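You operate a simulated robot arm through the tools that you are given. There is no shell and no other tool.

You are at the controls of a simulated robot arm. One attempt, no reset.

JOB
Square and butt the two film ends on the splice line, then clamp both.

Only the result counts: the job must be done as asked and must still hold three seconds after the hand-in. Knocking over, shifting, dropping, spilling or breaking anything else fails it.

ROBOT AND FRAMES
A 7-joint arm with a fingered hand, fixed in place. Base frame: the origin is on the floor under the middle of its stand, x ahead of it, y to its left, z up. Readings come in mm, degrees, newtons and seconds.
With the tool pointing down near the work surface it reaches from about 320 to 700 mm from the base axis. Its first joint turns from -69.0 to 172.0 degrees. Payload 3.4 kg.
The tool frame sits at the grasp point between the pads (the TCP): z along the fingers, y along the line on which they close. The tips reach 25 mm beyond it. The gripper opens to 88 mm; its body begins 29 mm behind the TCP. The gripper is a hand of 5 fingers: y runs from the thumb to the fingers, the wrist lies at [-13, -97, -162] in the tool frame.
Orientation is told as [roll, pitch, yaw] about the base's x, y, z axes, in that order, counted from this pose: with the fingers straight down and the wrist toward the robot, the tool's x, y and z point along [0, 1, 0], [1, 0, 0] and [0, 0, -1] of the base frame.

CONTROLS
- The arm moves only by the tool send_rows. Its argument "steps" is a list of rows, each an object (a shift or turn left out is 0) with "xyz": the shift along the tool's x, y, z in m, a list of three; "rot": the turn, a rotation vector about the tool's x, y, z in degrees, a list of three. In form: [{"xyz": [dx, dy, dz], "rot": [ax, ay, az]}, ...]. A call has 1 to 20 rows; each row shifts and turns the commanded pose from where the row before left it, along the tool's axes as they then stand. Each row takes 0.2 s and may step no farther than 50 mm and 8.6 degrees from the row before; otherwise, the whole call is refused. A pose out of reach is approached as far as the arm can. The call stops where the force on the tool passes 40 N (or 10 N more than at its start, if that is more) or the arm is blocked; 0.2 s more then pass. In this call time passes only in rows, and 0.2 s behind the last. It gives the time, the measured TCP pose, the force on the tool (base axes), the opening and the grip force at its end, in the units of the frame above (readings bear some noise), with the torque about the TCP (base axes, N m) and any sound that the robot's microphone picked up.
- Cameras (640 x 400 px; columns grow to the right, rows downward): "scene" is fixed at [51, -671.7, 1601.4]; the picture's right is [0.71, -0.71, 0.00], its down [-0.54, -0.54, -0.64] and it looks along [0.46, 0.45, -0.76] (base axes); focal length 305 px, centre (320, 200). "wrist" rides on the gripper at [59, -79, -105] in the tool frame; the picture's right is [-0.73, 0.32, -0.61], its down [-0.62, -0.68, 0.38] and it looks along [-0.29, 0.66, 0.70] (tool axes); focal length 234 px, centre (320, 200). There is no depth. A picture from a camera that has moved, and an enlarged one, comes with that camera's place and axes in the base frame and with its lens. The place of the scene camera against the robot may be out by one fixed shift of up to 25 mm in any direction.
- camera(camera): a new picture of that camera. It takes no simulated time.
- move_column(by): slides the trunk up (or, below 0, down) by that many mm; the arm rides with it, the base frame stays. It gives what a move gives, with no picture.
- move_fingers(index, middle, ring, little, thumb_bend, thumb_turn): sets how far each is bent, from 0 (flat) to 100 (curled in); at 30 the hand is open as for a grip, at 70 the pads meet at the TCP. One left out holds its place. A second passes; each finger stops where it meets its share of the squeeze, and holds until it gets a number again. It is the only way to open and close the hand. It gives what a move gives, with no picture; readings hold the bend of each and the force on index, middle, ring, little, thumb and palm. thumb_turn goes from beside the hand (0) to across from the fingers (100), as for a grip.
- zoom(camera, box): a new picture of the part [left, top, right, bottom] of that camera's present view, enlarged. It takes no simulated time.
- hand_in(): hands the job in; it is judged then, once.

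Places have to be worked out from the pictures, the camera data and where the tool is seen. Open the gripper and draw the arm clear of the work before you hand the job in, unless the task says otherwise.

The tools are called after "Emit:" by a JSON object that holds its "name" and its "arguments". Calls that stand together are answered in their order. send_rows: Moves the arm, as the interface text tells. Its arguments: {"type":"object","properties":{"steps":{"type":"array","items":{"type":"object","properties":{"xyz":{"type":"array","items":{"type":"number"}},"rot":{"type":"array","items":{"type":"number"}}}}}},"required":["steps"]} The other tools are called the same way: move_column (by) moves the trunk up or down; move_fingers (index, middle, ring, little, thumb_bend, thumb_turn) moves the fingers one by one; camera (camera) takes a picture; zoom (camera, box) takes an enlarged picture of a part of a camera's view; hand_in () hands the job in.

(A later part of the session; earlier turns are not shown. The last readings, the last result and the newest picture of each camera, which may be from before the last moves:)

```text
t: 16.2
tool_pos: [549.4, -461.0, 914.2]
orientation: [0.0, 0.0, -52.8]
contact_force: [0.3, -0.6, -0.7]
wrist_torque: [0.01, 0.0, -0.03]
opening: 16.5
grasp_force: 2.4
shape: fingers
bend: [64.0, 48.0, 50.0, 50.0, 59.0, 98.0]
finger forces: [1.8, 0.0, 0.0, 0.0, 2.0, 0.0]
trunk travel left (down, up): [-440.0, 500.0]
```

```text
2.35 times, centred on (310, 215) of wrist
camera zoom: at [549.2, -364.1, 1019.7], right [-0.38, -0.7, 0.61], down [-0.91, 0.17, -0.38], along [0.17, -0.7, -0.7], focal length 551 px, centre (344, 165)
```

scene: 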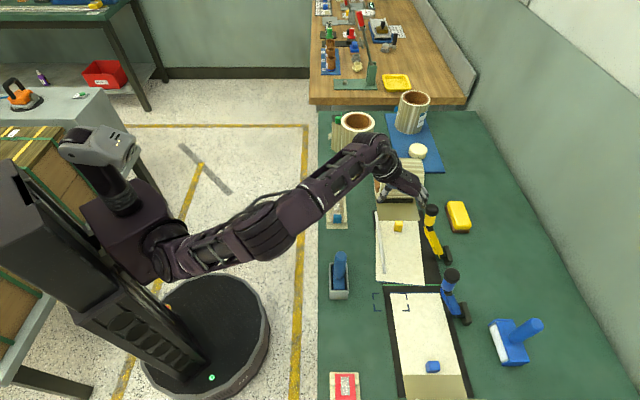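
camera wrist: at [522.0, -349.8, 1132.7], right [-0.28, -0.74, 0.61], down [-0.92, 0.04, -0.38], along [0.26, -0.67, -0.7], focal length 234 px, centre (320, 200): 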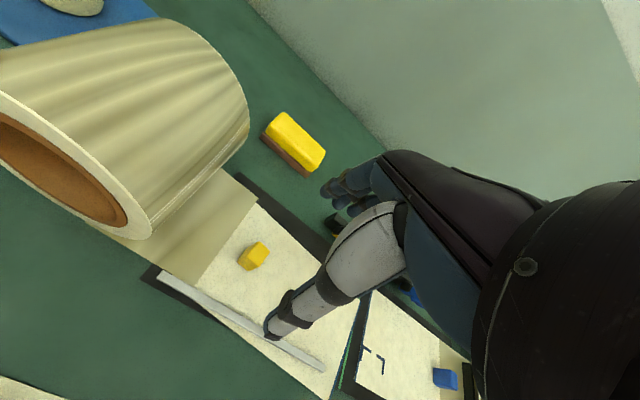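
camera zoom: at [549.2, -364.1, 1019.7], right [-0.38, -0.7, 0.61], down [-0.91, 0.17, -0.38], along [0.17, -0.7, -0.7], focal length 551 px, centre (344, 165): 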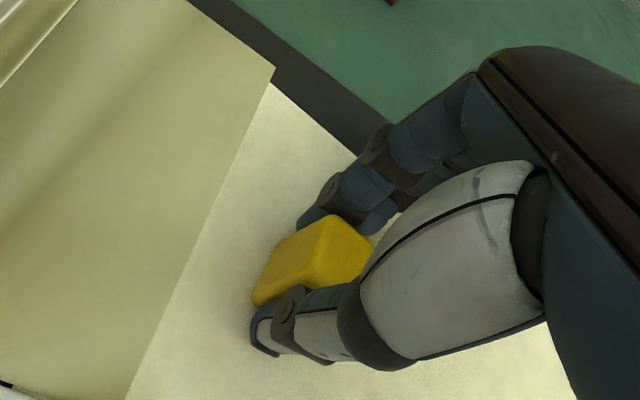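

Pinched at about 2 N on both sides. I'll command a firmer squeeze, then do a small test motion.

Emit:
{"name": "move_fingers", "arguments": {"index": 80, "thumb_bend": 75}}

Emit:
{"name": "zoom", "arguments": {"camera": "scene", "box": [365, 262, 453, 317]}}

```text
t: 17.2
tool_pos: [551.4, -462.0, 914.8]
orientation: [0.0, 0.1, -52.9]
contact_force: [-1.5, -0.4, -2.4]
wrist_torque: [0.02, 0.01, 0.0]
opening: 14.5
grasp_force: 9.4
shape: fingers
bend: [72.0, 48.0, 50.0, 50.0, 63.0, 97.0]
finger forces: [9.2, 0.0, 0.1, 0.0, 9.9, 0.0]
trunk travel left (down, up): [-440.0, 500.0]
```

```text
7.27 times, centred on (409, 290) of scene
camera zoom: at [51.0, -671.7, 1601.4], right [0.71, -0.71, 0.0], down [-0.54, -0.54, -0.64], along [0.46, 0.45, -0.76], focal length 2221 px, centre (-327, -451)
```

zoom: 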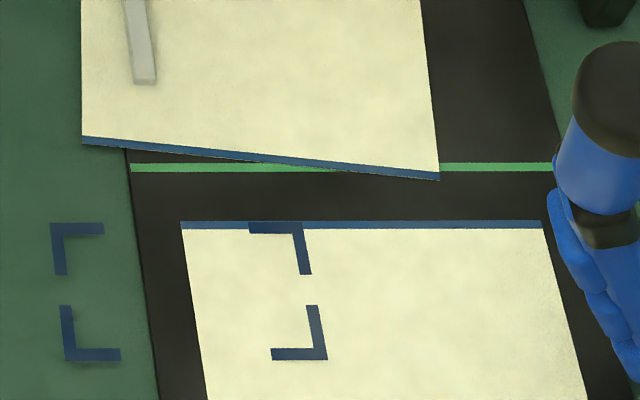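

Grip is now 9.4 N. I need about +6.6° of rotation, +12 mm in v and -2 mm in u at the tab, so I'll do the first half slowly and check that the film follows.

Emit:
{"name": "send_rows", "arguments": {"steps": [{"xyz": [-0.0002, 0.002, 0], "rot": [0, 0, -1.1]}, {"xyz": [-0.0002, 0.002, 0], "rot": [0, 0, -1.1]}, {"xyz": [-0.0002, 0.002, 0], "rot": [0, 0, -1.1]}]}}

Emit:
{"name": "zoom", "arguments": {"camera": "scene", "box": [365, 262, 453, 317]}}

Emit:
{"name": "zoom", "arguments": {"camera": "scene", "box": [370, 200, 434, 240]}}

```text
t: 18.0
tool_pos: [553.3, -467.4, 915.4]
orientation: [0.0, 0.0, -49.5]
contact_force: [-0.3, 0.4, -4.0]
wrist_torque: [-0.02, 0.04, 0.02]
opening: 14.2
grasp_force: 9.4
shape: fingers
bend: [72.0, 48.0, 50.0, 50.0, 63.0, 97.0]
finger forces: [9.0, 0.1, 0.1, 0.1, 9.8, 0.0]
trunk travel left (down, up): [-440.0, 500.0]
```

```text
7.27 times, centred on (409, 290) of scene
camera zoom: at [51.0, -671.7, 1601.4], right [0.71, -0.71, 0.0], down [-0.54, -0.54, -0.64], along [0.46, 0.45, -0.76], focal length 2221 px, centre (-327, -451)
```

zoom: 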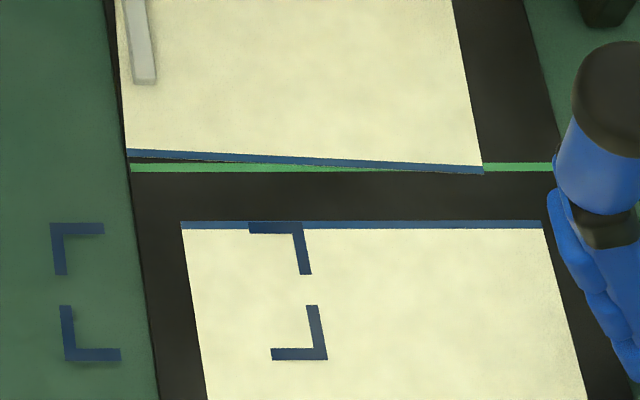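

```text
10.00 times, centred on (402, 220) of scene
camera zoom: at [51.0, -671.7, 1601.4], right [0.71, -0.71, 0.0], down [-0.54, -0.54, -0.64], along [0.46, 0.45, -0.76], focal length 3054 px, centre (-500, 0)
```

zoom: 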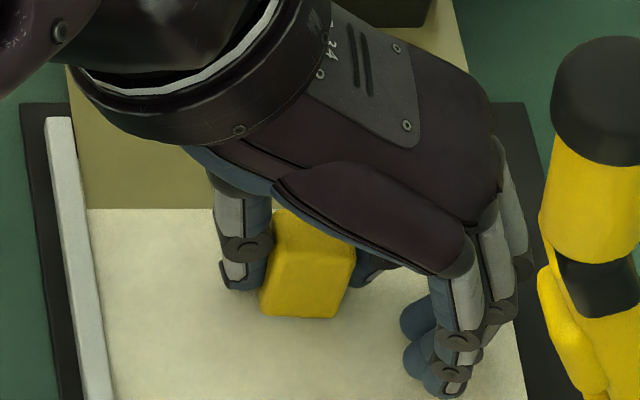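

The film follows exactly (now ~2.95° of skew left, end centre ~15 mm left of target). I'll continue with the remaining correction.

Emit:
{"name": "send_rows", "arguments": {"steps": [{"xyz": [-0.00013, 0.0023, 0], "rot": [0, 0, -0.98]}, {"xyz": [-0.00013, 0.0023, 0], "rot": [0, 0, -0.98]}, {"xyz": [-0.00013, 0.0023, 0], "rot": [0, 0, -0.98]}]}}

Emit:
{"name": "zoom", "arguments": {"camera": "scene", "box": [365, 262, 453, 317]}}

```text
t: 18.8
tool_pos: [557.7, -470.7, 914.3]
orientation: [0.0, 0.1, -46.5]
contact_force: [-1.2, 4.6, -3.5]
wrist_torque: [0.08, 0.0, 0.04]
opening: 14.3
grasp_force: 9.9
shape: fingers
bend: [72.0, 48.0, 50.0, 50.0, 63.0, 97.0]
finger forces: [8.3, 0.0, 0.1, 0.1, 11.1, 0.0]
trunk travel left (down, up): [-440.0, 500.0]
```

```text
7.27 times, centred on (409, 290) of scene
camera zoom: at [51.0, -671.7, 1601.4], right [0.71, -0.71, 0.0], down [-0.54, -0.54, -0.64], along [0.46, 0.45, -0.76], focal length 2221 px, centre (-327, -451)
```

zoom: 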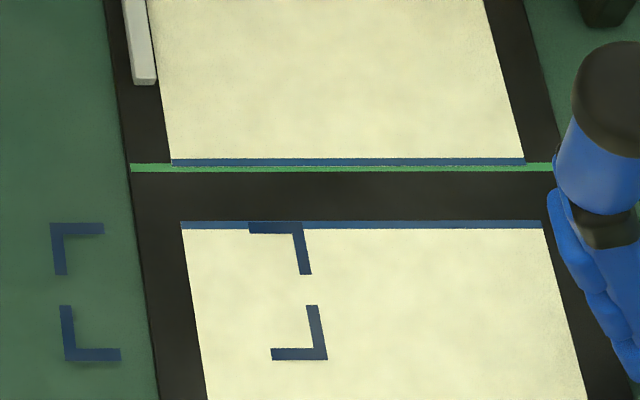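

Nearly there: the upper end is now square and laterally aligned, at about the line's edge. I'll take very close views of both corners on the line.

Emit:
{"name": "zoom", "arguments": {"camera": "scene", "box": [380, 274, 404, 289]}}

Emit:
{"name": "zoom", "arguments": {"camera": "scene", "box": [424, 274, 448, 289]}}

Emit:
{"name": "zoom", "arguments": {"camera": "scene", "box": [370, 200, 434, 240]}}

```text
16.00 times, centred on (392, 282) of scene
camera zoom: at [51.0, -671.7, 1601.4], right [0.71, -0.71, 0.0], down [-0.54, -0.54, -0.64], along [0.46, 0.45, -0.76], focal length 4886 px, centre (-832, -1104)
```

zoom: 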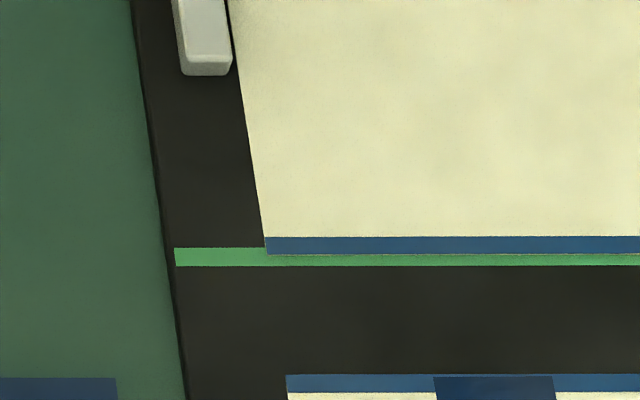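

```text
16.00 times, centred on (436, 282) of scene
camera zoom: at [51.0, -671.7, 1601.4], right [0.71, -0.71, 0.0], down [-0.54, -0.54, -0.64], along [0.46, 0.45, -0.76], focal length 4886 px, centre (-1536, -1104)
```

zoom: 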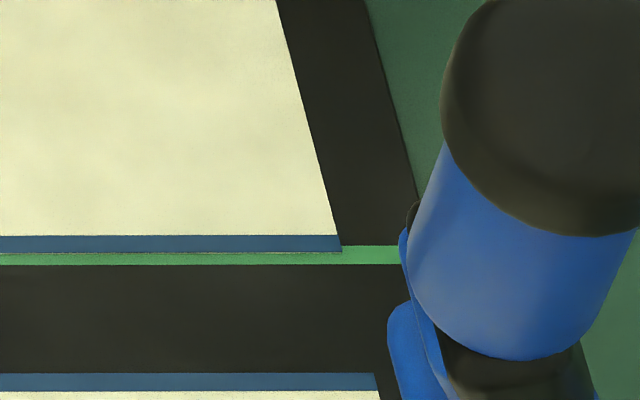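

```text
10.00 times, centred on (402, 220) of scene
camera zoom: at [51.0, -671.7, 1601.4], right [0.71, -0.71, 0.0], down [-0.54, -0.54, -0.64], along [0.46, 0.45, -0.76], focal length 3054 px, centre (-500, 0)
```

zoom: 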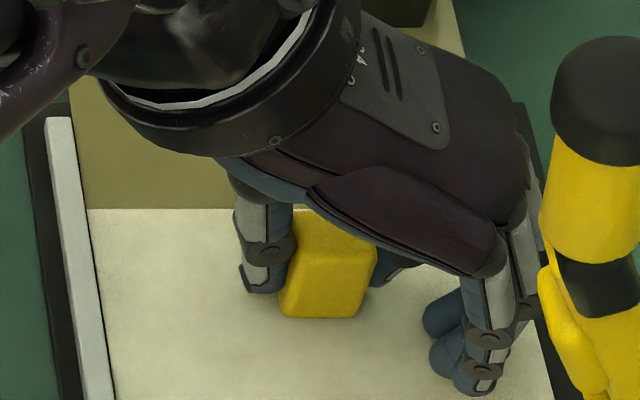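

The end is parallel to the line and within ~0.6 mm of its centre. I'll make a small -0.6 mm nudge along u, then check again before releasing.

Emit:
{"name": "send_rows", "arguments": {"steps": [{"xyz": [-0.0007, 0, 0]}, {"xyz": [0, 0, 0]}]}}

Emit:
{"name": "zoom", "arguments": {"camera": "scene", "box": [380, 274, 404, 289]}}

Emit:
{"name": "zoom", "arguments": {"camera": "scene", "box": [424, 274, 448, 289]}}

```text
t: 19.4
tool_pos: [557.1, -471.6, 915.6]
orientation: [0.0, 0.0, -46.5]
contact_force: [0.6, 4.6, -5.1]
wrist_torque: [0.07, 0.06, 0.04]
opening: 14.2
grasp_force: 9.8
shape: fingers
bend: [72.0, 48.0, 50.0, 50.0, 63.0, 97.0]
finger forces: [8.0, 0.1, 0.0, 0.1, 11.3, 0.0]
trunk travel left (down, up): [-440.0, 500.0]
```

```text
16.00 times, centred on (392, 282) of scene
camera zoom: at [51.0, -671.7, 1601.4], right [0.71, -0.71, 0.0], down [-0.54, -0.54, -0.64], along [0.46, 0.45, -0.76], focal length 4886 px, centre (-832, -1104)
```

zoom: 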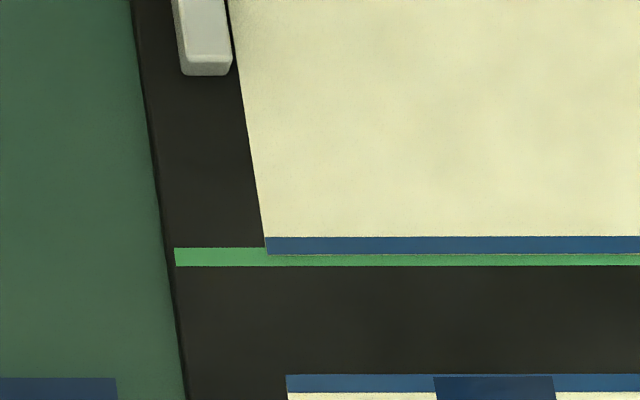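

```text
16.00 times, centred on (436, 282) of scene
camera zoom: at [51.0, -671.7, 1601.4], right [0.71, -0.71, 0.0], down [-0.54, -0.54, -0.64], along [0.46, 0.45, -0.76], focal length 4886 px, centre (-1536, -1104)
```

zoom: 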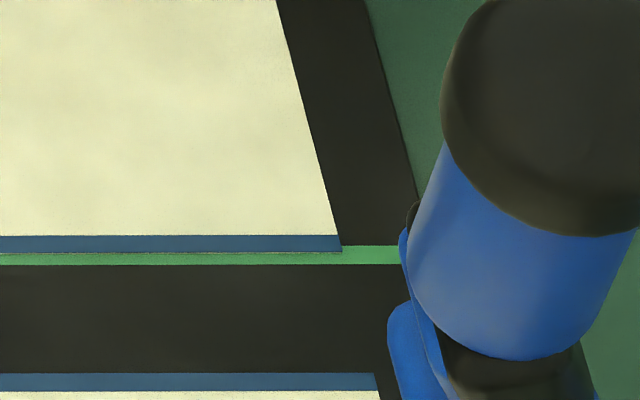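

The film didn't move under the tiny nudge (friction holds about 4–5 N). I'll give one slightly larger nudge toward the line centre.

Emit:
{"name": "send_rows", "arguments": {"steps": [{"xyz": [-0.0005, 0, 0]}, {"xyz": [-0.0004, 0, 0]}]}}

Emit:
{"name": "zoom", "arguments": {"camera": "scene", "box": [380, 274, 404, 289]}}

Emit:
{"name": "zoom", "arguments": {"camera": "scene", "box": [424, 274, 448, 289]}}

```text
t: 20.0
tool_pos: [556.4, -472.2, 914.5]
orientation: [-0.1, 0.0, -46.5]
contact_force: [0.0, 5.4, -5.0]
wrist_torque: [0.11, 0.03, 0.01]
opening: 14.3
grasp_force: 9.2
shape: fingers
bend: [72.0, 48.0, 50.0, 50.0, 63.0, 96.0]
finger forces: [7.7, 0.0, 0.1, 0.0, 11.3, 0.0]
trunk travel left (down, up): [-440.0, 500.0]
```

```text
16.00 times, centred on (392, 282) of scene
camera zoom: at [51.0, -671.7, 1601.4], right [0.71, -0.71, 0.0], down [-0.54, -0.54, -0.64], along [0.46, 0.45, -0.76], focal length 4886 px, centre (-832, -1104)
```

zoom: 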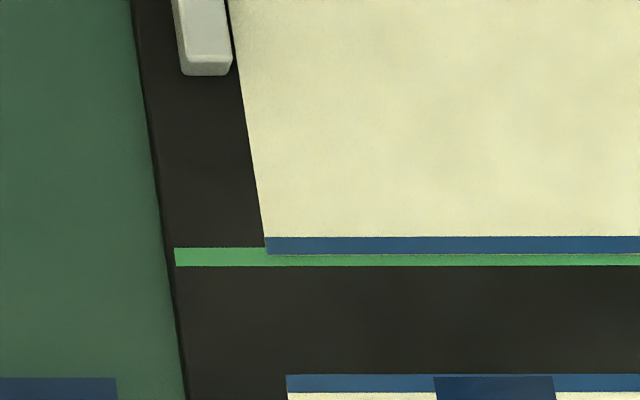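

```text
16.00 times, centred on (436, 282) of scene
camera zoom: at [51.0, -671.7, 1601.4], right [0.71, -0.71, 0.0], down [-0.54, -0.54, -0.64], along [0.46, 0.45, -0.76], focal length 4886 px, centre (-1536, -1104)
```

zoom: 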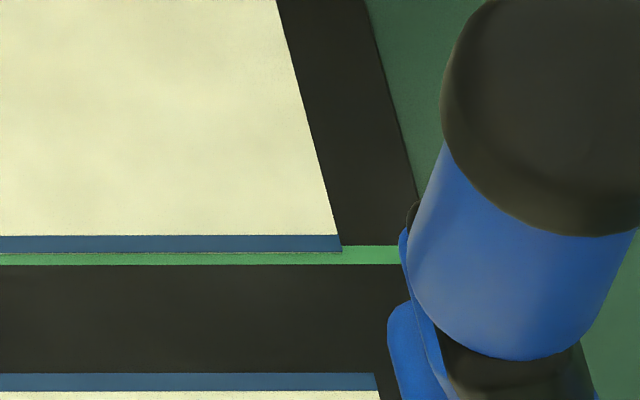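

The film now stays put exactly: parallax from its ~1 mm thickness accounts for the apparent 0.5 mm, so its end is on the line. I'll undo the strain and release the tab.

Emit:
{"name": "send_rows", "arguments": {"steps": [{"xyz": [0.0008, -0.0005, 0]}, {"xyz": [0.0008, -0.0005, 0]}]}}

Emit:
{"name": "move_fingers", "arguments": {"index": 60, "thumb_bend": 57}}

Emit:
{"name": "zoom", "arguments": {"camera": "scene", "box": [365, 262, 453, 317]}}

Emit:
{"name": "zoom", "arguments": {"camera": "scene", "box": [370, 200, 434, 240]}}

```text
t: 20.6
tool_pos: [557.5, -471.6, 914.0]
orientation: [0.0, 0.1, -46.6]
contact_force: [2.2, 1.7, -4.5]
wrist_torque: [0.02, -0.01, 0.02]
opening: 14.6
grasp_force: 9.3
shape: fingers
bend: [72.0, 48.0, 50.0, 50.0, 63.0, 97.0]
finger forces: [9.2, 0.0, 0.0, 0.0, 9.3, 0.0]
trunk travel left (down, up): [-440.0, 500.0]
```

```text
t: 21.6
tool_pos: [556.2, -470.7, 916.8]
orientation: [0.0, 0.1, -46.5]
contact_force: [0.6, 0.5, 0.2]
wrist_torque: [-0.01, 0.03, 0.03]
opening: 23.5
grasp_force: 0.0
shape: fingers
bend: [60.0, 48.0, 50.0, 50.0, 56.0, 97.0]
finger forces: [0.0, 0.1, 0.0, 0.0, 0.0, 0.0]
trunk travel left (down, up): [-440.0, 500.0]
```

```text
7.27 times, centred on (409, 290) of scene
camera zoom: at [51.0, -671.7, 1601.4], right [0.71, -0.71, 0.0], down [-0.54, -0.54, -0.64], along [0.46, 0.45, -0.76], focal length 2221 px, centre (-327, -451)
```

zoom: 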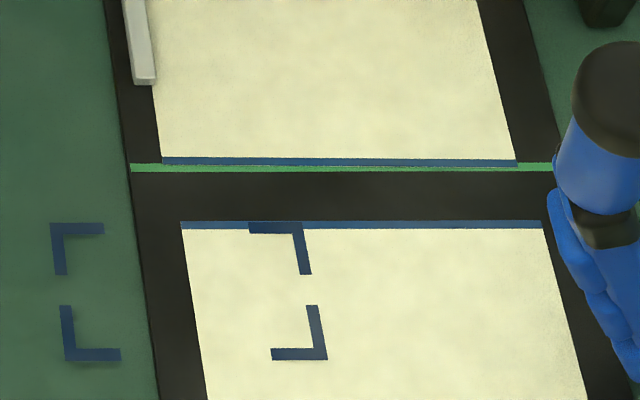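

```text
10.00 times, centred on (402, 220) of scene
camera zoom: at [51.0, -671.7, 1601.4], right [0.71, -0.71, 0.0], down [-0.54, -0.54, -0.64], along [0.46, 0.45, -0.76], focal length 3054 px, centre (-500, 0)
```

zoom: 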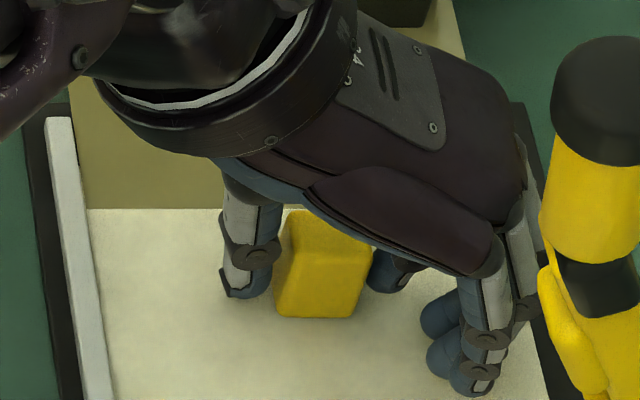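

On release the index finger followed the retreating thumb and pushed the film about 3.7 mm back left (0.35° skew). I'll re-grip and correct it, then release the index first with the thumb holding still.

Emit:
{"name": "move_fingers", "arguments": {"index": 70, "thumb_bend": 66}}

Emit:
{"name": "zoom", "arguments": {"camera": "scene", "box": [365, 262, 453, 317]}}

```text
t: 22.6
tool_pos: [557.3, -469.7, 915.9]
orientation: [0.0, 0.0, -46.6]
contact_force: [0.8, -0.1, -0.9]
wrist_torque: [0.03, 0.02, -0.03]
opening: 15.4
grasp_force: 3.5
shape: fingers
bend: [64.0, 48.0, 50.0, 50.0, 61.0, 97.0]
finger forces: [3.4, 0.1, 0.1, 0.0, 3.4, 0.0]
trunk travel left (down, up): [-440.0, 500.0]
```

```text
7.27 times, centred on (409, 290) of scene
camera zoom: at [51.0, -671.7, 1601.4], right [0.71, -0.71, 0.0], down [-0.54, -0.54, -0.64], along [0.46, 0.45, -0.76], focal length 2221 px, centre (-327, -451)
```

zoom: 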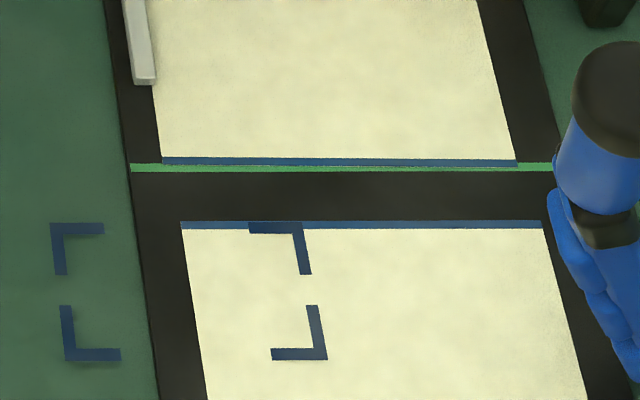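

Emit:
{"name": "zoom", "arguments": {"camera": "scene", "box": [380, 274, 404, 289]}}

Emit:
{"name": "zoom", "arguments": {"camera": "scene", "box": [424, 274, 448, 289]}}

```text
16.00 times, centred on (392, 282) of scene
camera zoom: at [51.0, -671.7, 1601.4], right [0.71, -0.71, 0.0], down [-0.54, -0.54, -0.64], along [0.46, 0.45, -0.76], focal length 4886 px, centre (-832, -1104)
```

zoom: 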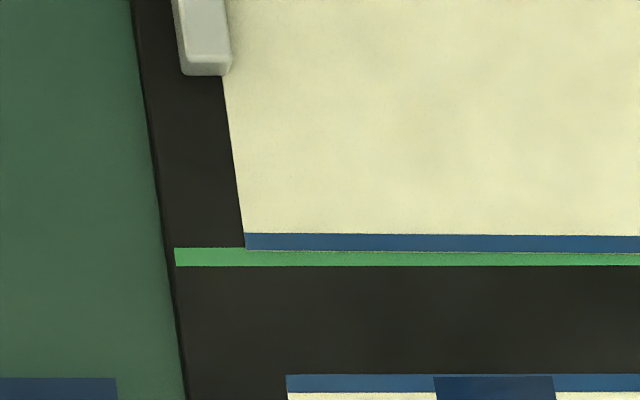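

```text
16.00 times, centred on (436, 282) of scene
camera zoom: at [51.0, -671.7, 1601.4], right [0.71, -0.71, 0.0], down [-0.54, -0.54, -0.64], along [0.46, 0.45, -0.76], focal length 4886 px, centre (-1536, -1104)
```

zoom: 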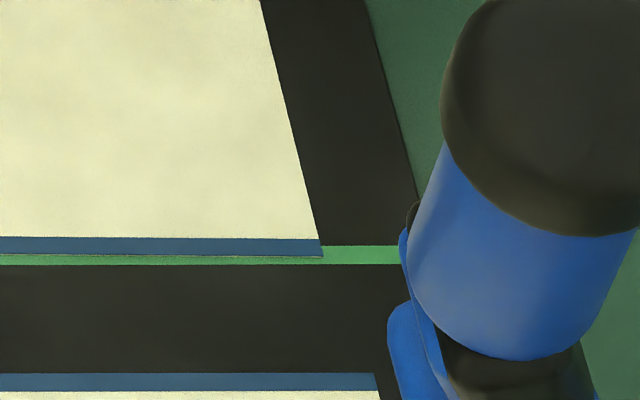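

The residual error is +0.63° of rotation and about 3.5 mm at the end (1.7 mm at the tab). I'll apply this correction with the gentle grip.

Emit:
{"name": "send_rows", "arguments": {"steps": [{"xyz": [-0.0001, 0.0008, 0], "rot": [0, 0, -0.32]}, {"xyz": [-0.0001, 0.0009, 0], "rot": [0, 0, -0.31]}, {"xyz": [0, 0, 0]}]}}

Emit:
{"name": "zoom", "arguments": {"camera": "scene", "box": [380, 274, 404, 289]}}

Emit:
{"name": "zoom", "arguments": {"camera": "scene", "box": [424, 274, 448, 289]}}

```text
t: 23.4
tool_pos: [557.4, -472.4, 915.1]
orientation: [-0.1, 0.0, -45.9]
contact_force: [-1.6, 1.7, 0.1]
wrist_torque: [0.04, 0.02, 0.01]
opening: 15.6
grasp_force: 3.5
shape: fingers
bend: [64.0, 48.0, 50.0, 50.0, 61.0, 97.0]
finger forces: [3.1, 0.0, 0.0, 0.0, 4.5, 0.0]
trunk travel left (down, up): [-440.0, 500.0]
```

```text
16.00 times, centred on (392, 282) of scene
camera zoom: at [51.0, -671.7, 1601.4], right [0.71, -0.71, 0.0], down [-0.54, -0.54, -0.64], along [0.46, 0.45, -0.76], focal length 4886 px, centre (-832, -1104)
```

zoom: 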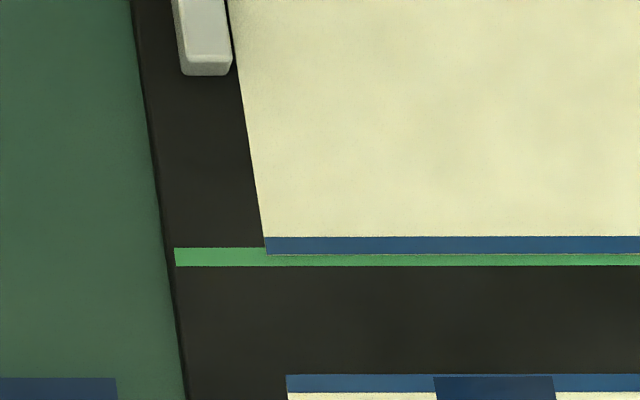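

```text
16.00 times, centred on (436, 282) of scene
camera zoom: at [51.0, -671.7, 1601.4], right [0.71, -0.71, 0.0], down [-0.54, -0.54, -0.64], along [0.46, 0.45, -0.76], focal length 4886 px, centre (-1536, -1104)
```

zoom: 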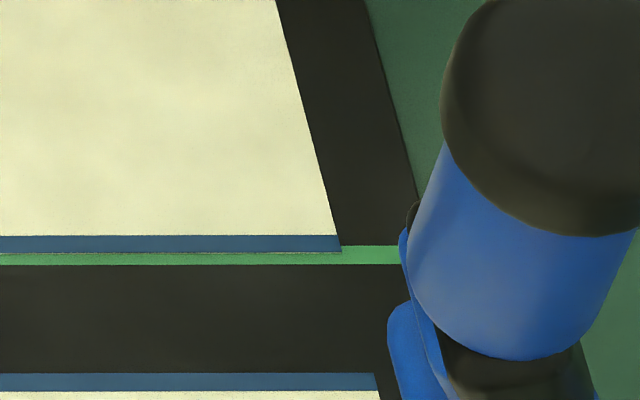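

The film has settled to exactly the same pose as before, square and on the line, so that pose acts like a light detent. Now I'll release the index first with the thumb holding still.

Emit:
{"name": "move_fingers", "arguments": {"index": 62}}

Emit:
{"name": "zoom", "arguments": {"camera": "scene", "box": [380, 274, 404, 289]}}

```text
t: 24.4
tool_pos: [556.4, -472.5, 915.6]
orientation: [0.0, 0.0, -45.9]
contact_force: [-2.9, 3.5, -1.0]
wrist_torque: [0.06, 0.04, 0.0]
opening: 17.9
grasp_force: 2.5
shape: fingers
bend: [62.0, 48.0, 50.0, 50.0, 61.0, 97.0]
finger forces: [0.1, 0.0, 0.0, 0.1, 3.8, 0.1]
trunk travel left (down, up): [-440.0, 500.0]
```

```text
16.00 times, centred on (392, 282) of scene
camera zoom: at [51.0, -671.7, 1601.4], right [0.71, -0.71, 0.0], down [-0.54, -0.54, -0.64], along [0.46, 0.45, -0.76], focal length 4886 px, centre (-832, -1104)
```

zoom: 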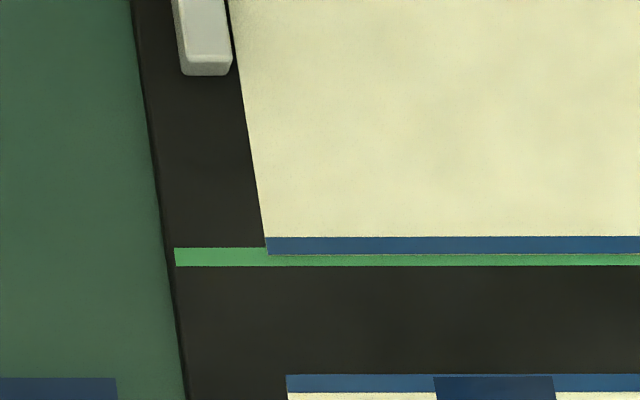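

The film stays put with the index unloaded. Now I'll open the thumb (index a bit too, away from the tab) and check.

Emit:
{"name": "move_fingers", "arguments": {"index": 57, "thumb_bend": 57}}

Emit:
{"name": "move_fingers", "arguments": {"index": 50, "thumb_bend": 48}}

Emit:
{"name": "zoom", "arguments": {"camera": "scene", "box": [380, 274, 404, 289]}}

Emit:
{"name": "zoom", "arguments": {"camera": "scene", "box": [424, 274, 448, 289]}}

Emit:
{"name": "zoom", "arguments": {"camera": "scene", "box": [370, 200, 434, 240]}}

```text
t: 25.4
tool_pos: [557.7, -473.2, 914.8]
orientation: [-0.1, 0.1, -46.0]
contact_force: [0.7, 0.0, -0.4]
wrist_torque: [0.01, 0.03, 0.01]
opening: 27.9
grasp_force: 0.1
shape: fingers
bend: [56.0, 48.0, 50.0, 50.0, 56.0, 97.0]
finger forces: [0.0, 0.0, 0.0, 0.0, 0.0, 0.0]
trunk travel left (down, up): [-440.0, 500.0]
```

```text
t: 26.4
tool_pos: [557.6, -472.4, 915.2]
orientation: [0.0, 0.1, -45.9]
contact_force: [-0.1, -0.1, 0.0]
wrist_torque: [-0.01, 0.01, -0.01]
opening: 43.2
grasp_force: 0.1
shape: fingers
bend: [50.0, 48.0, 50.0, 50.0, 48.0, 97.0]
finger forces: [0.0, 0.1, 0.0, 0.0, 0.1, 0.1]
trunk travel left (down, up): [-440.0, 500.0]
```

```text
16.00 times, centred on (392, 282) of scene
camera zoom: at [51.0, -671.7, 1601.4], right [0.71, -0.71, 0.0], down [-0.54, -0.54, -0.64], along [0.46, 0.45, -0.76], focal length 4886 px, centre (-832, -1104)
```

zoom: 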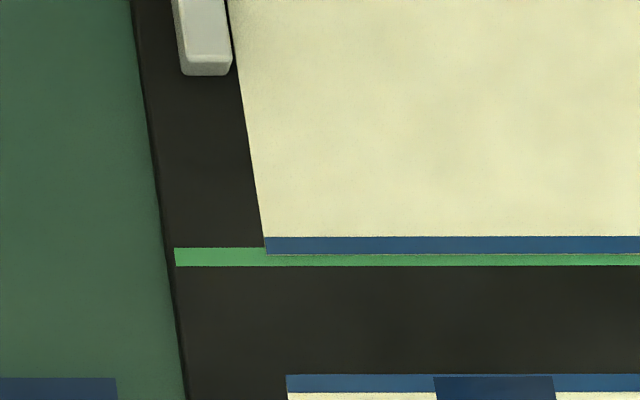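

```text
16.00 times, centred on (436, 282) of scene
camera zoom: at [51.0, -671.7, 1601.4], right [0.71, -0.71, 0.0], down [-0.54, -0.54, -0.64], along [0.46, 0.45, -0.76], focal length 4886 px, centre (-1536, -1104)
```

zoom: 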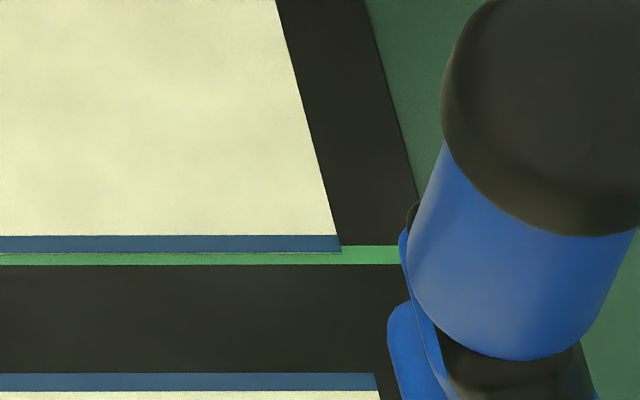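

```text
10.00 times, centred on (402, 220) of scene
camera zoom: at [51.0, -671.7, 1601.4], right [0.71, -0.71, 0.0], down [-0.54, -0.54, -0.64], along [0.46, 0.45, -0.76], focal length 3054 px, centre (-500, 0)
```

zoom: 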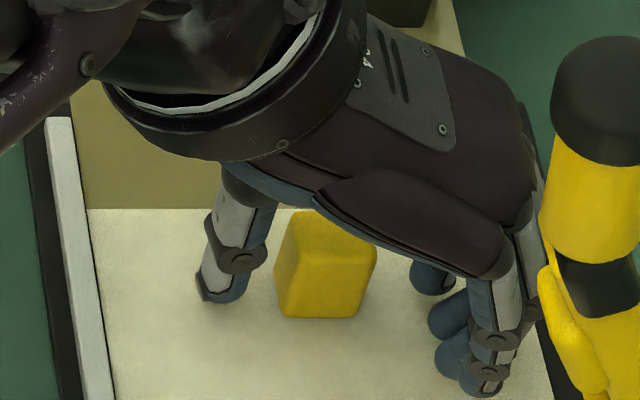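

The upper film is released and still exactly square on the line. I'll lift the hand straight up, clear of the tab.

Emit:
{"name": "send_rows", "arguments": {"steps": [{"xyz": [0, 0, -0.01]}, {"xyz": [0, 0, -0.02]}, {"xyz": [0, 0, -0.03]}, {"xyz": [0, 0, -0.03]}, {"xyz": [0, 0, -0.03]}, {"xyz": [0, 0, -0.03]}]}}

Emit:
{"name": "zoom", "arguments": {"camera": "scene", "box": [365, 200, 461, 260]}}

Emit:
{"name": "zoom", "arguments": {"camera": "scene", "box": [365, 262, 453, 317]}}

```text
t: 27.8
tool_pos: [558.5, -472.9, 1066.0]
orientation: [0.1, 0.1, -45.9]
contact_force: [0.3, 0.4, -0.4]
wrist_torque: [-0.01, 0.03, 0.0]
opening: 43.6
grasp_force: 0.1
shape: fingers
bend: [50.0, 48.0, 50.0, 50.0, 48.0, 97.0]
finger forces: [0.1, 0.0, 0.0, 0.0, 0.0, 0.0]
trunk travel left (down, up): [-440.0, 500.0]
```

```text
6.67 times, centred on (413, 230) of scene
camera zoom: at [51.0, -671.7, 1601.4], right [0.71, -0.71, 0.0], down [-0.54, -0.54, -0.64], along [0.46, 0.45, -0.76], focal length 2036 px, centre (-300, 0)
```

zoom: 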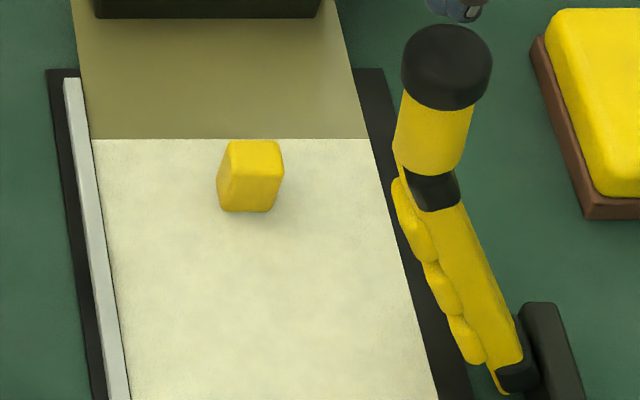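

```text
7.27 times, centred on (409, 290) of scene
camera zoom: at [51.0, -671.7, 1601.4], right [0.71, -0.71, 0.0], down [-0.54, -0.54, -0.64], along [0.46, 0.45, -0.76], focal length 2221 px, centre (-327, -451)
```

zoom: 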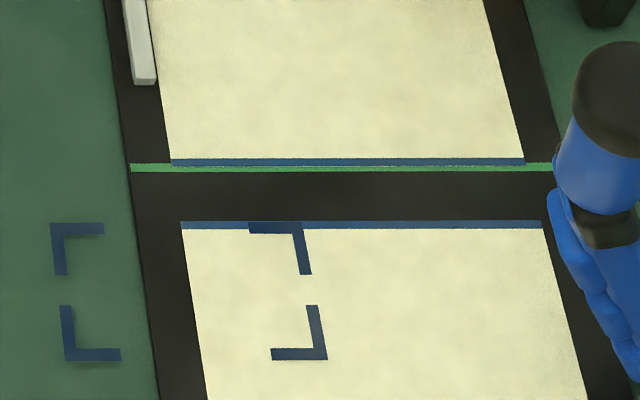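

The upper film is done. Now the lower one: I'll lift above the lever knobs, retract toward the robot, travel along to the blue tab's side (u≈-290), and check reach there.

Emit:
{"name": "send_rows", "arguments": {"steps": [{"xyz": [0, 0, -0.03]}, {"xyz": [0, -0.02, -0.03]}, {"xyz": [0, -0.035, -0.025]}, {"xyz": [0, -0.035, 0]}, {"xyz": [0, -0.035, 0]}, {"xyz": [-0.045, 0, 0]}, {"xyz": [-0.045, 0, 0]}, {"xyz": [-0.045, 0, 0]}, {"xyz": [-0.045, 0, 0]}, {"xyz": [-0.045, 0, 0]}, {"xyz": [-0.045, 0, 0]}, {"xyz": [-0.045, 0, 0]}, {"xyz": [-0.035, 0, 0]}]}}

Emit:
{"name": "camera", "arguments": {"camera": "wrist"}}

Emit:
{"name": "camera", "arguments": {"camera": "scene"}}

```text
t: 30.6
tool_pos: [206.4, -626.6, 1135.6]
orientation: [0.1, -0.1, -45.9]
contact_force: [0.0, 0.3, -0.4]
wrist_torque: [0.01, -0.04, 0.01]
opening: 43.7
grasp_force: 0.1
shape: fingers
bend: [50.0, 48.0, 50.0, 50.0, 48.0, 97.0]
finger forces: [0.0, 0.1, 0.1, 0.1, 0.1, 0.0]
out of reach, approached as far as the arm can: row 2, 3
trunk travel left (down, up): [-440.0, 500.0]
```

```text
taken
camera wrist: at [193.8, -530.0, 1239.7], right [-0.3, -0.74, 0.61], down [-0.92, 0.06, -0.38], along [0.25, -0.67, -0.7], focal length 234 px, centre (320, 200)
```

wrist: 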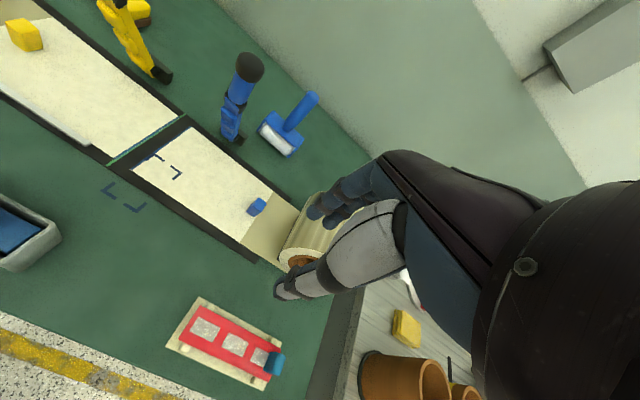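

```text
taken
```

scene: 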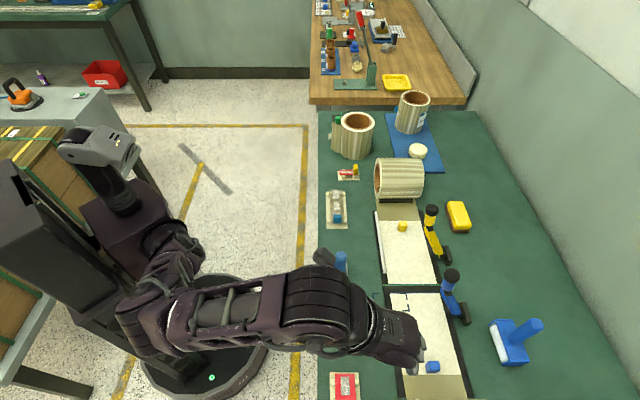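

The arm reaches this azimuth fine, but the lower film's roll sits close on the little-finger side. I'll measure the blue tab and that roll precisely from here.

Emit:
{"name": "zoom", "arguments": {"camera": "wrist", "box": [190, 160, 350, 300]}}

Emit:
{"name": "zoom", "arguments": {"camera": "wrist", "box": [236, 186, 284, 226]}}

Emit:
{"name": "zoom", "arguments": {"camera": "scene", "box": [390, 330, 480, 400]}}

```text
2.86 times, centred on (270, 230) of wrist
camera zoom: at [193.8, -530.0, 1239.7], right [-0.3, -0.74, 0.61], down [-0.92, 0.06, -0.38], along [0.25, -0.67, -0.7], focal length 669 px, centre (463, 114)
```

zoom: 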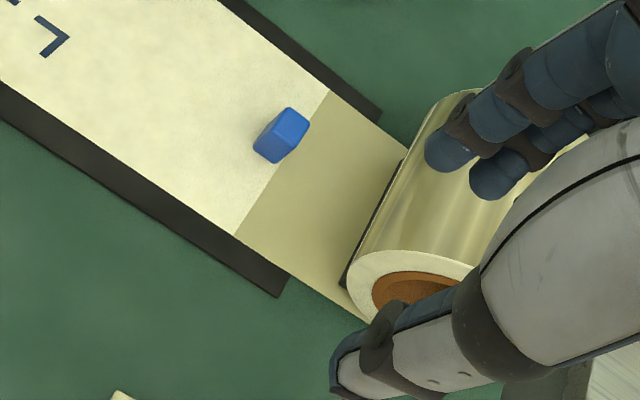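

```text
10.00 times, centred on (260, 206) of wrist
camera zoom: at [193.8, -530.0, 1239.7], right [-0.3, -0.74, 0.61], down [-0.92, 0.06, -0.38], along [0.25, -0.67, -0.7], focal length 2342 px, centre (920, 140)
```

zoom: 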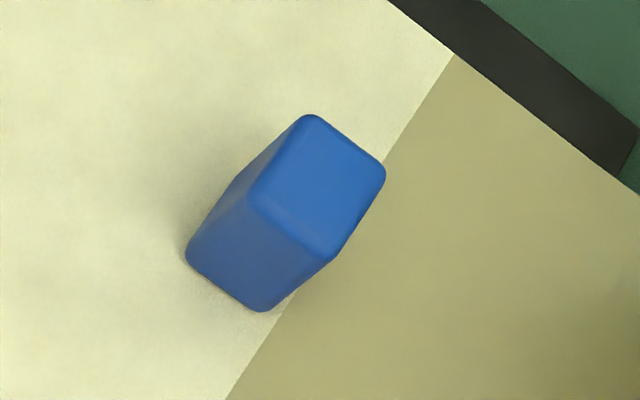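

```text
5.71 times, centred on (435, 365) of scene
camera zoom: at [51.0, -671.7, 1601.4], right [0.71, -0.71, 0.0], down [-0.54, -0.54, -0.64], along [0.46, 0.45, -0.76], focal length 1745 px, centre (-337, -743)
```

zoom: 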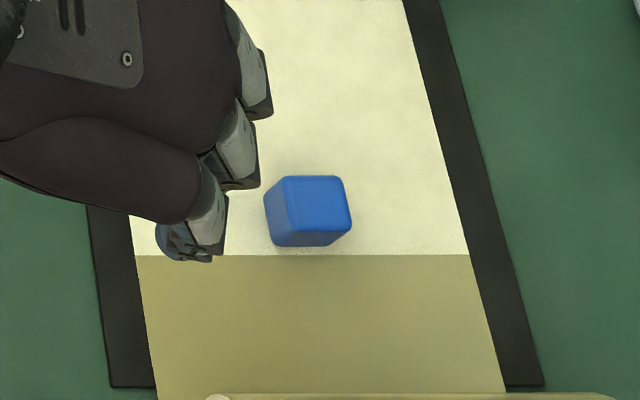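

The blue tab is at about (u -286, v 724) and the roll face at u≈-345. I'll lean the hand 20° (palm toward +u) so it stays clear of the roll, and curl the ring and little fingers out of the way.

Emit:
{"name": "send_rows", "arguments": {"steps": [{"xyz": [0, 0, 0.03], "rot": [0, 0, -0.9]}, {"xyz": [0, 0, 0.03], "rot": [0, -6.67, 0]}, {"rot": [0, -6.67, 0]}, {"rot": [0, -6.66, 0]}]}}

Emit:
{"name": "move_fingers", "arguments": {"ring": 95, "little": 95, "middle": 40, "index": 50, "thumb_bend": 48}}

Emit:
{"name": "camera", "arguments": {"camera": "wrist"}}

Emit:
{"name": "zoom", "arguments": {"camera": "scene", "box": [330, 280, 490, 400]}}

```text
t: 31.6
tool_pos: [208.4, -626.6, 1074.9]
orientation: [-20.2, 0.0, -45.0]
contact_force: [-0.7, -0.1, 0.1]
wrist_torque: [0.05, -0.02, 0.03]
opening: 43.5
grasp_force: 0.0
shape: fingers
bend: [50.0, 48.0, 50.0, 50.0, 48.0, 97.0]
finger forces: [0.0, 0.0, 0.0, 0.1, 0.0, 0.0]
trunk travel left (down, up): [-440.0, 500.0]
```

```text
t: 32.6
tool_pos: [208.4, -625.3, 1077.0]
orientation: [-20.0, 0.0, -45.0]
contact_force: [0.5, -0.5, -0.3]
wrist_torque: [-0.01, -0.02, -0.03]
opening: 43.2
grasp_force: 0.1
shape: fingers
bend: [50.0, 40.0, 95.0, 95.0, 48.0, 97.0]
finger forces: [0.0, 0.0, 0.0, 0.0, 0.0, 0.1]
trunk travel left (down, up): [-440.0, 500.0]
```

```text
taken
camera wrist: at [217.5, -506.6, 1154.2], right [-0.11, -0.56, 0.82], down [-0.99, -0.02, -0.15], along [0.1, -0.83, -0.56], focal length 234 px, centre (320, 200)
```

wrist: 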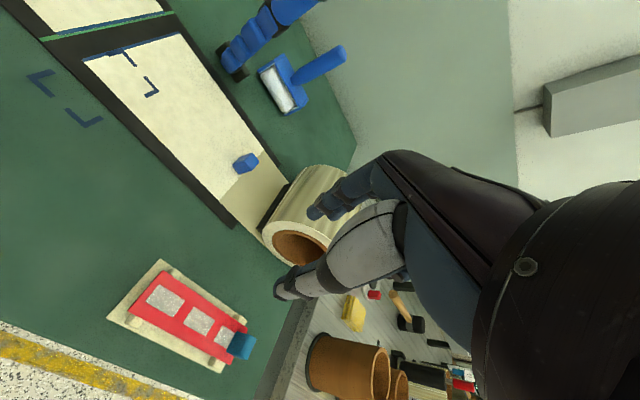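

```text
3.33 times, centred on (410, 340) of scene
camera zoom: at [51.0, -671.7, 1601.4], right [0.71, -0.71, 0.0], down [-0.54, -0.54, -0.64], along [0.46, 0.45, -0.76], focal length 1018 px, centre (20, -267)
```

zoom: 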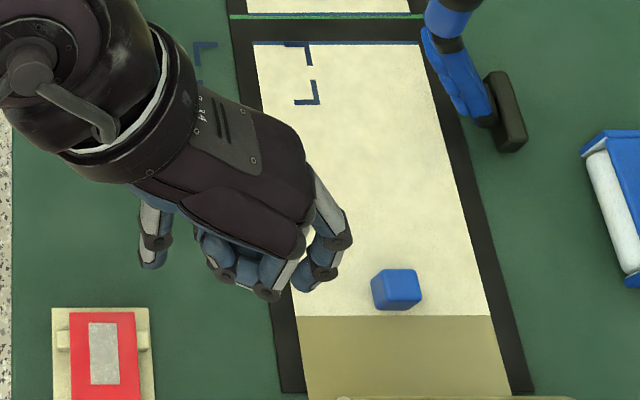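

The lean is right. I'll move to above the blue tab at z≈1000.

Emit:
{"name": "send_rows", "arguments": {"steps": [{"xyz": [0.0079, 0.027, 0.0135]}, {"xyz": [0.0079, 0.027, 0.0135]}, {"xyz": [0.0079, 0.027, 0.0135]}, {"xyz": [0.0079, 0.027, 0.0135]}, {"xyz": [0.0079, 0.027, 0.0135]}]}}

Emit:
{"name": "zoom", "arguments": {"camera": "wrist", "box": [180, 100, 420, 320]}}

Emit:
{"name": "zoom", "arguments": {"camera": "scene", "box": [380, 290, 500, 400]}}

```text
t: 33.8
tool_pos: [314.8, -712.9, 998.0]
orientation: [-19.9, 0.1, -45.0]
contact_force: [0.0, 0.9, 0.1]
wrist_torque: [0.01, 0.04, 0.02]
opening: 43.1
grasp_force: 0.0
shape: fingers
bend: [50.0, 40.0, 95.0, 95.0, 48.0, 97.0]
finger forces: [0.0, 0.1, 0.0, 0.0, 0.1, 0.0]
trunk travel left (down, up): [-440.0, 500.0]
```

```text
1.82 times, centred on (300, 210) of wrist
camera zoom: at [322.5, -593.5, 1076.1], right [-0.11, -0.56, 0.82], down [-0.99, -0.02, -0.15], along [0.1, -0.82, -0.56], focal length 426 px, centre (356, 182)
```

zoom: 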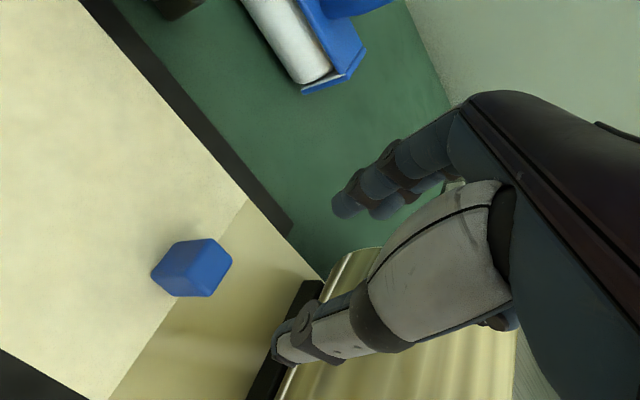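

```text
3.64 times, centred on (440, 345) of scene
camera zoom: at [51.0, -671.7, 1601.4], right [0.71, -0.71, 0.0], down [-0.54, -0.54, -0.64], along [0.46, 0.45, -0.76], focal length 1110 px, centre (-116, -327)
```

zoom: 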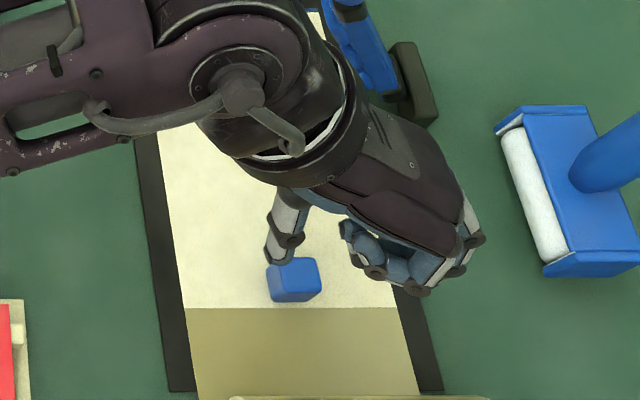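

Emit:
{"name": "zoom", "arguments": {"camera": "wrist", "box": [190, 160, 286, 220]}}

Emit:
{"name": "zoom", "arguments": {"camera": "scene", "box": [410, 340, 474, 380]}}

```text
6.67 times, centred on (238, 190) of wrist
camera zoom: at [322.5, -593.5, 1076.1], right [-0.11, -0.56, 0.82], down [-0.99, -0.02, -0.15], along [0.1, -0.82, -0.56], focal length 1561 px, centre (867, 267)
```

zoom: 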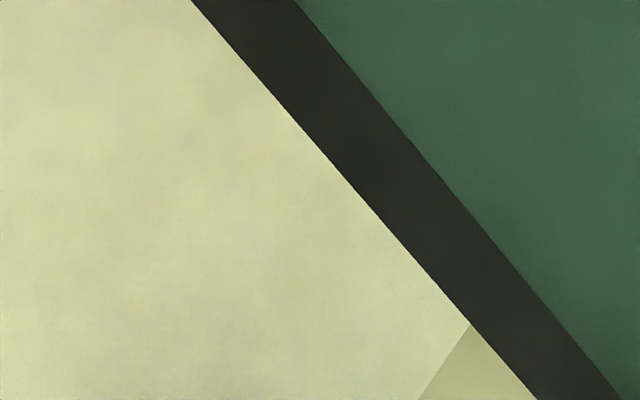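

```text
10.00 times, centred on (442, 360) of scene
camera zoom: at [51.0, -671.7, 1601.4], right [0.71, -0.71, 0.0], down [-0.54, -0.54, -0.64], along [0.46, 0.45, -0.76], focal length 3054 px, centre (-900, -1400)
```

zoom: 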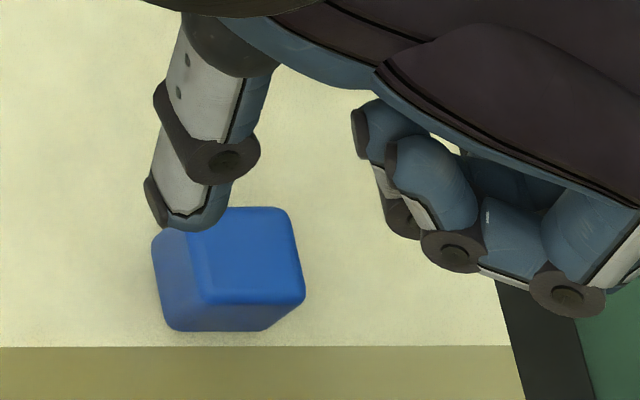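

Emit:
{"name": "zoom", "arguments": {"camera": "wrist", "box": [206, 221, 270, 261]}}

```text
10.00 times, centred on (238, 241) of wrist
camera zoom: at [322.5, -593.5, 1076.1], right [-0.11, -0.56, 0.82], down [-0.99, -0.02, -0.15], along [0.1, -0.82, -0.56], focal length 2342 px, centre (1140, -210)
```

zoom: 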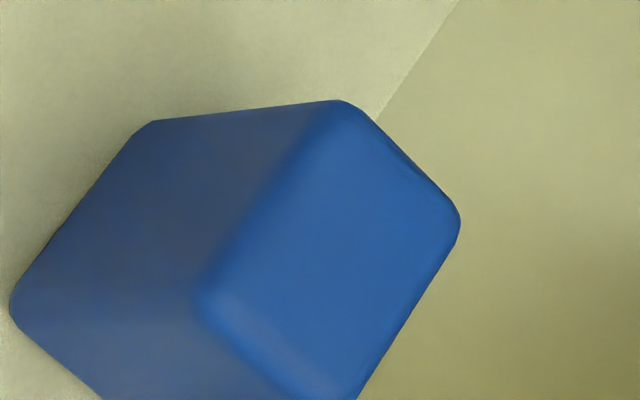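

The tab centre is at about (-284, 724). I'll centre the pinch on it and descend most of the way, with the last part in small steps.

Emit:
{"name": "send_rows", "arguments": {"steps": [{"xyz": [0.0024, -0.002, -0.0009]}, {"xyz": [0.008, 0, 0.0219]}, {"xyz": [0.008, 0, 0.0219]}, {"xyz": [0.0055, 0, 0.0151]}, {"xyz": [0.0017, 0, 0.0047]}, {"xyz": [0.0014, 0, 0.0038]}]}}

Emit:
{"name": "zoom", "arguments": {"camera": "scene", "box": [410, 340, 474, 380]}}

Emit:
{"name": "zoom", "arguments": {"camera": "wrist", "box": [220, 130, 400, 300]}}

Emit:
{"name": "zoom", "arguments": {"camera": "scene", "box": [365, 262, 453, 317]}}

```text
t: 35.2
tool_pos: [314.9, -708.2, 925.8]
orientation: [-20.0, 0.0, -45.0]
contact_force: [1.2, -0.3, 0.2]
wrist_torque: [-0.01, -0.01, 0.0]
opening: 43.5
grasp_force: 0.0
shape: fingers
bend: [50.0, 40.0, 95.0, 95.0, 48.0, 97.0]
finger forces: [0.1, 0.0, 0.1, 0.1, 0.0, 0.1]
trunk travel left (down, up): [-440.0, 500.0]
```

```text
10.00 times, centred on (442, 360) of scene
camera zoom: at [51.0, -671.7, 1601.4], right [0.71, -0.71, 0.0], down [-0.54, -0.54, -0.64], along [0.46, 0.45, -0.76], focal length 3054 px, centre (-900, -1400)
```

zoom: 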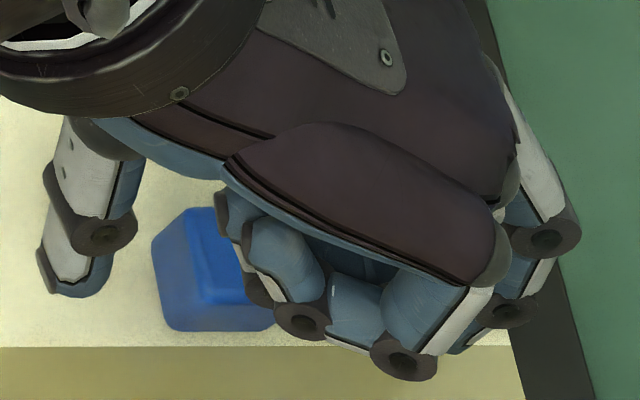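

```text
2.35 times, centred on (310, 215) of wrist
camera zoom: at [322.9, -589.3, 1004.6], right [-0.11, -0.56, 0.82], down [-0.99, -0.03, -0.15], along [0.1, -0.82, -0.56], focal length 551 px, centre (344, 165)
```

zoom: 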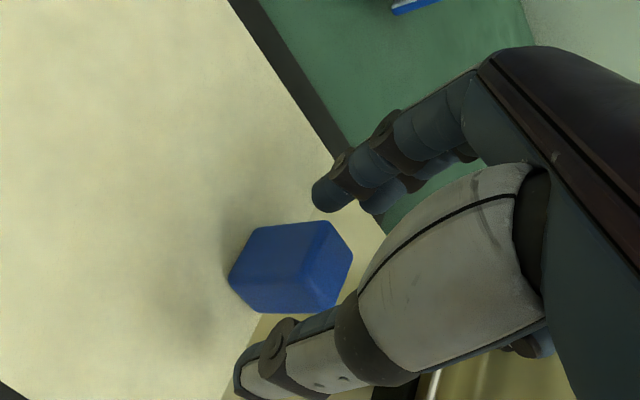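

```text
7.27 times, centred on (409, 290) of scene
camera zoom: at [51.0, -671.7, 1601.4], right [0.71, -0.71, 0.0], down [-0.54, -0.54, -0.64], along [0.46, 0.45, -0.76], focal length 2221 px, centre (-327, -451)
```

zoom: 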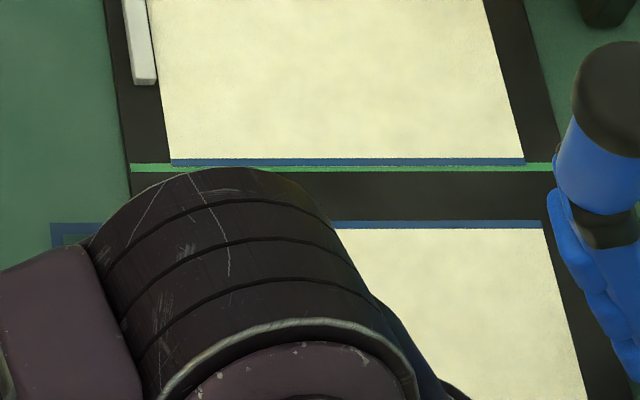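

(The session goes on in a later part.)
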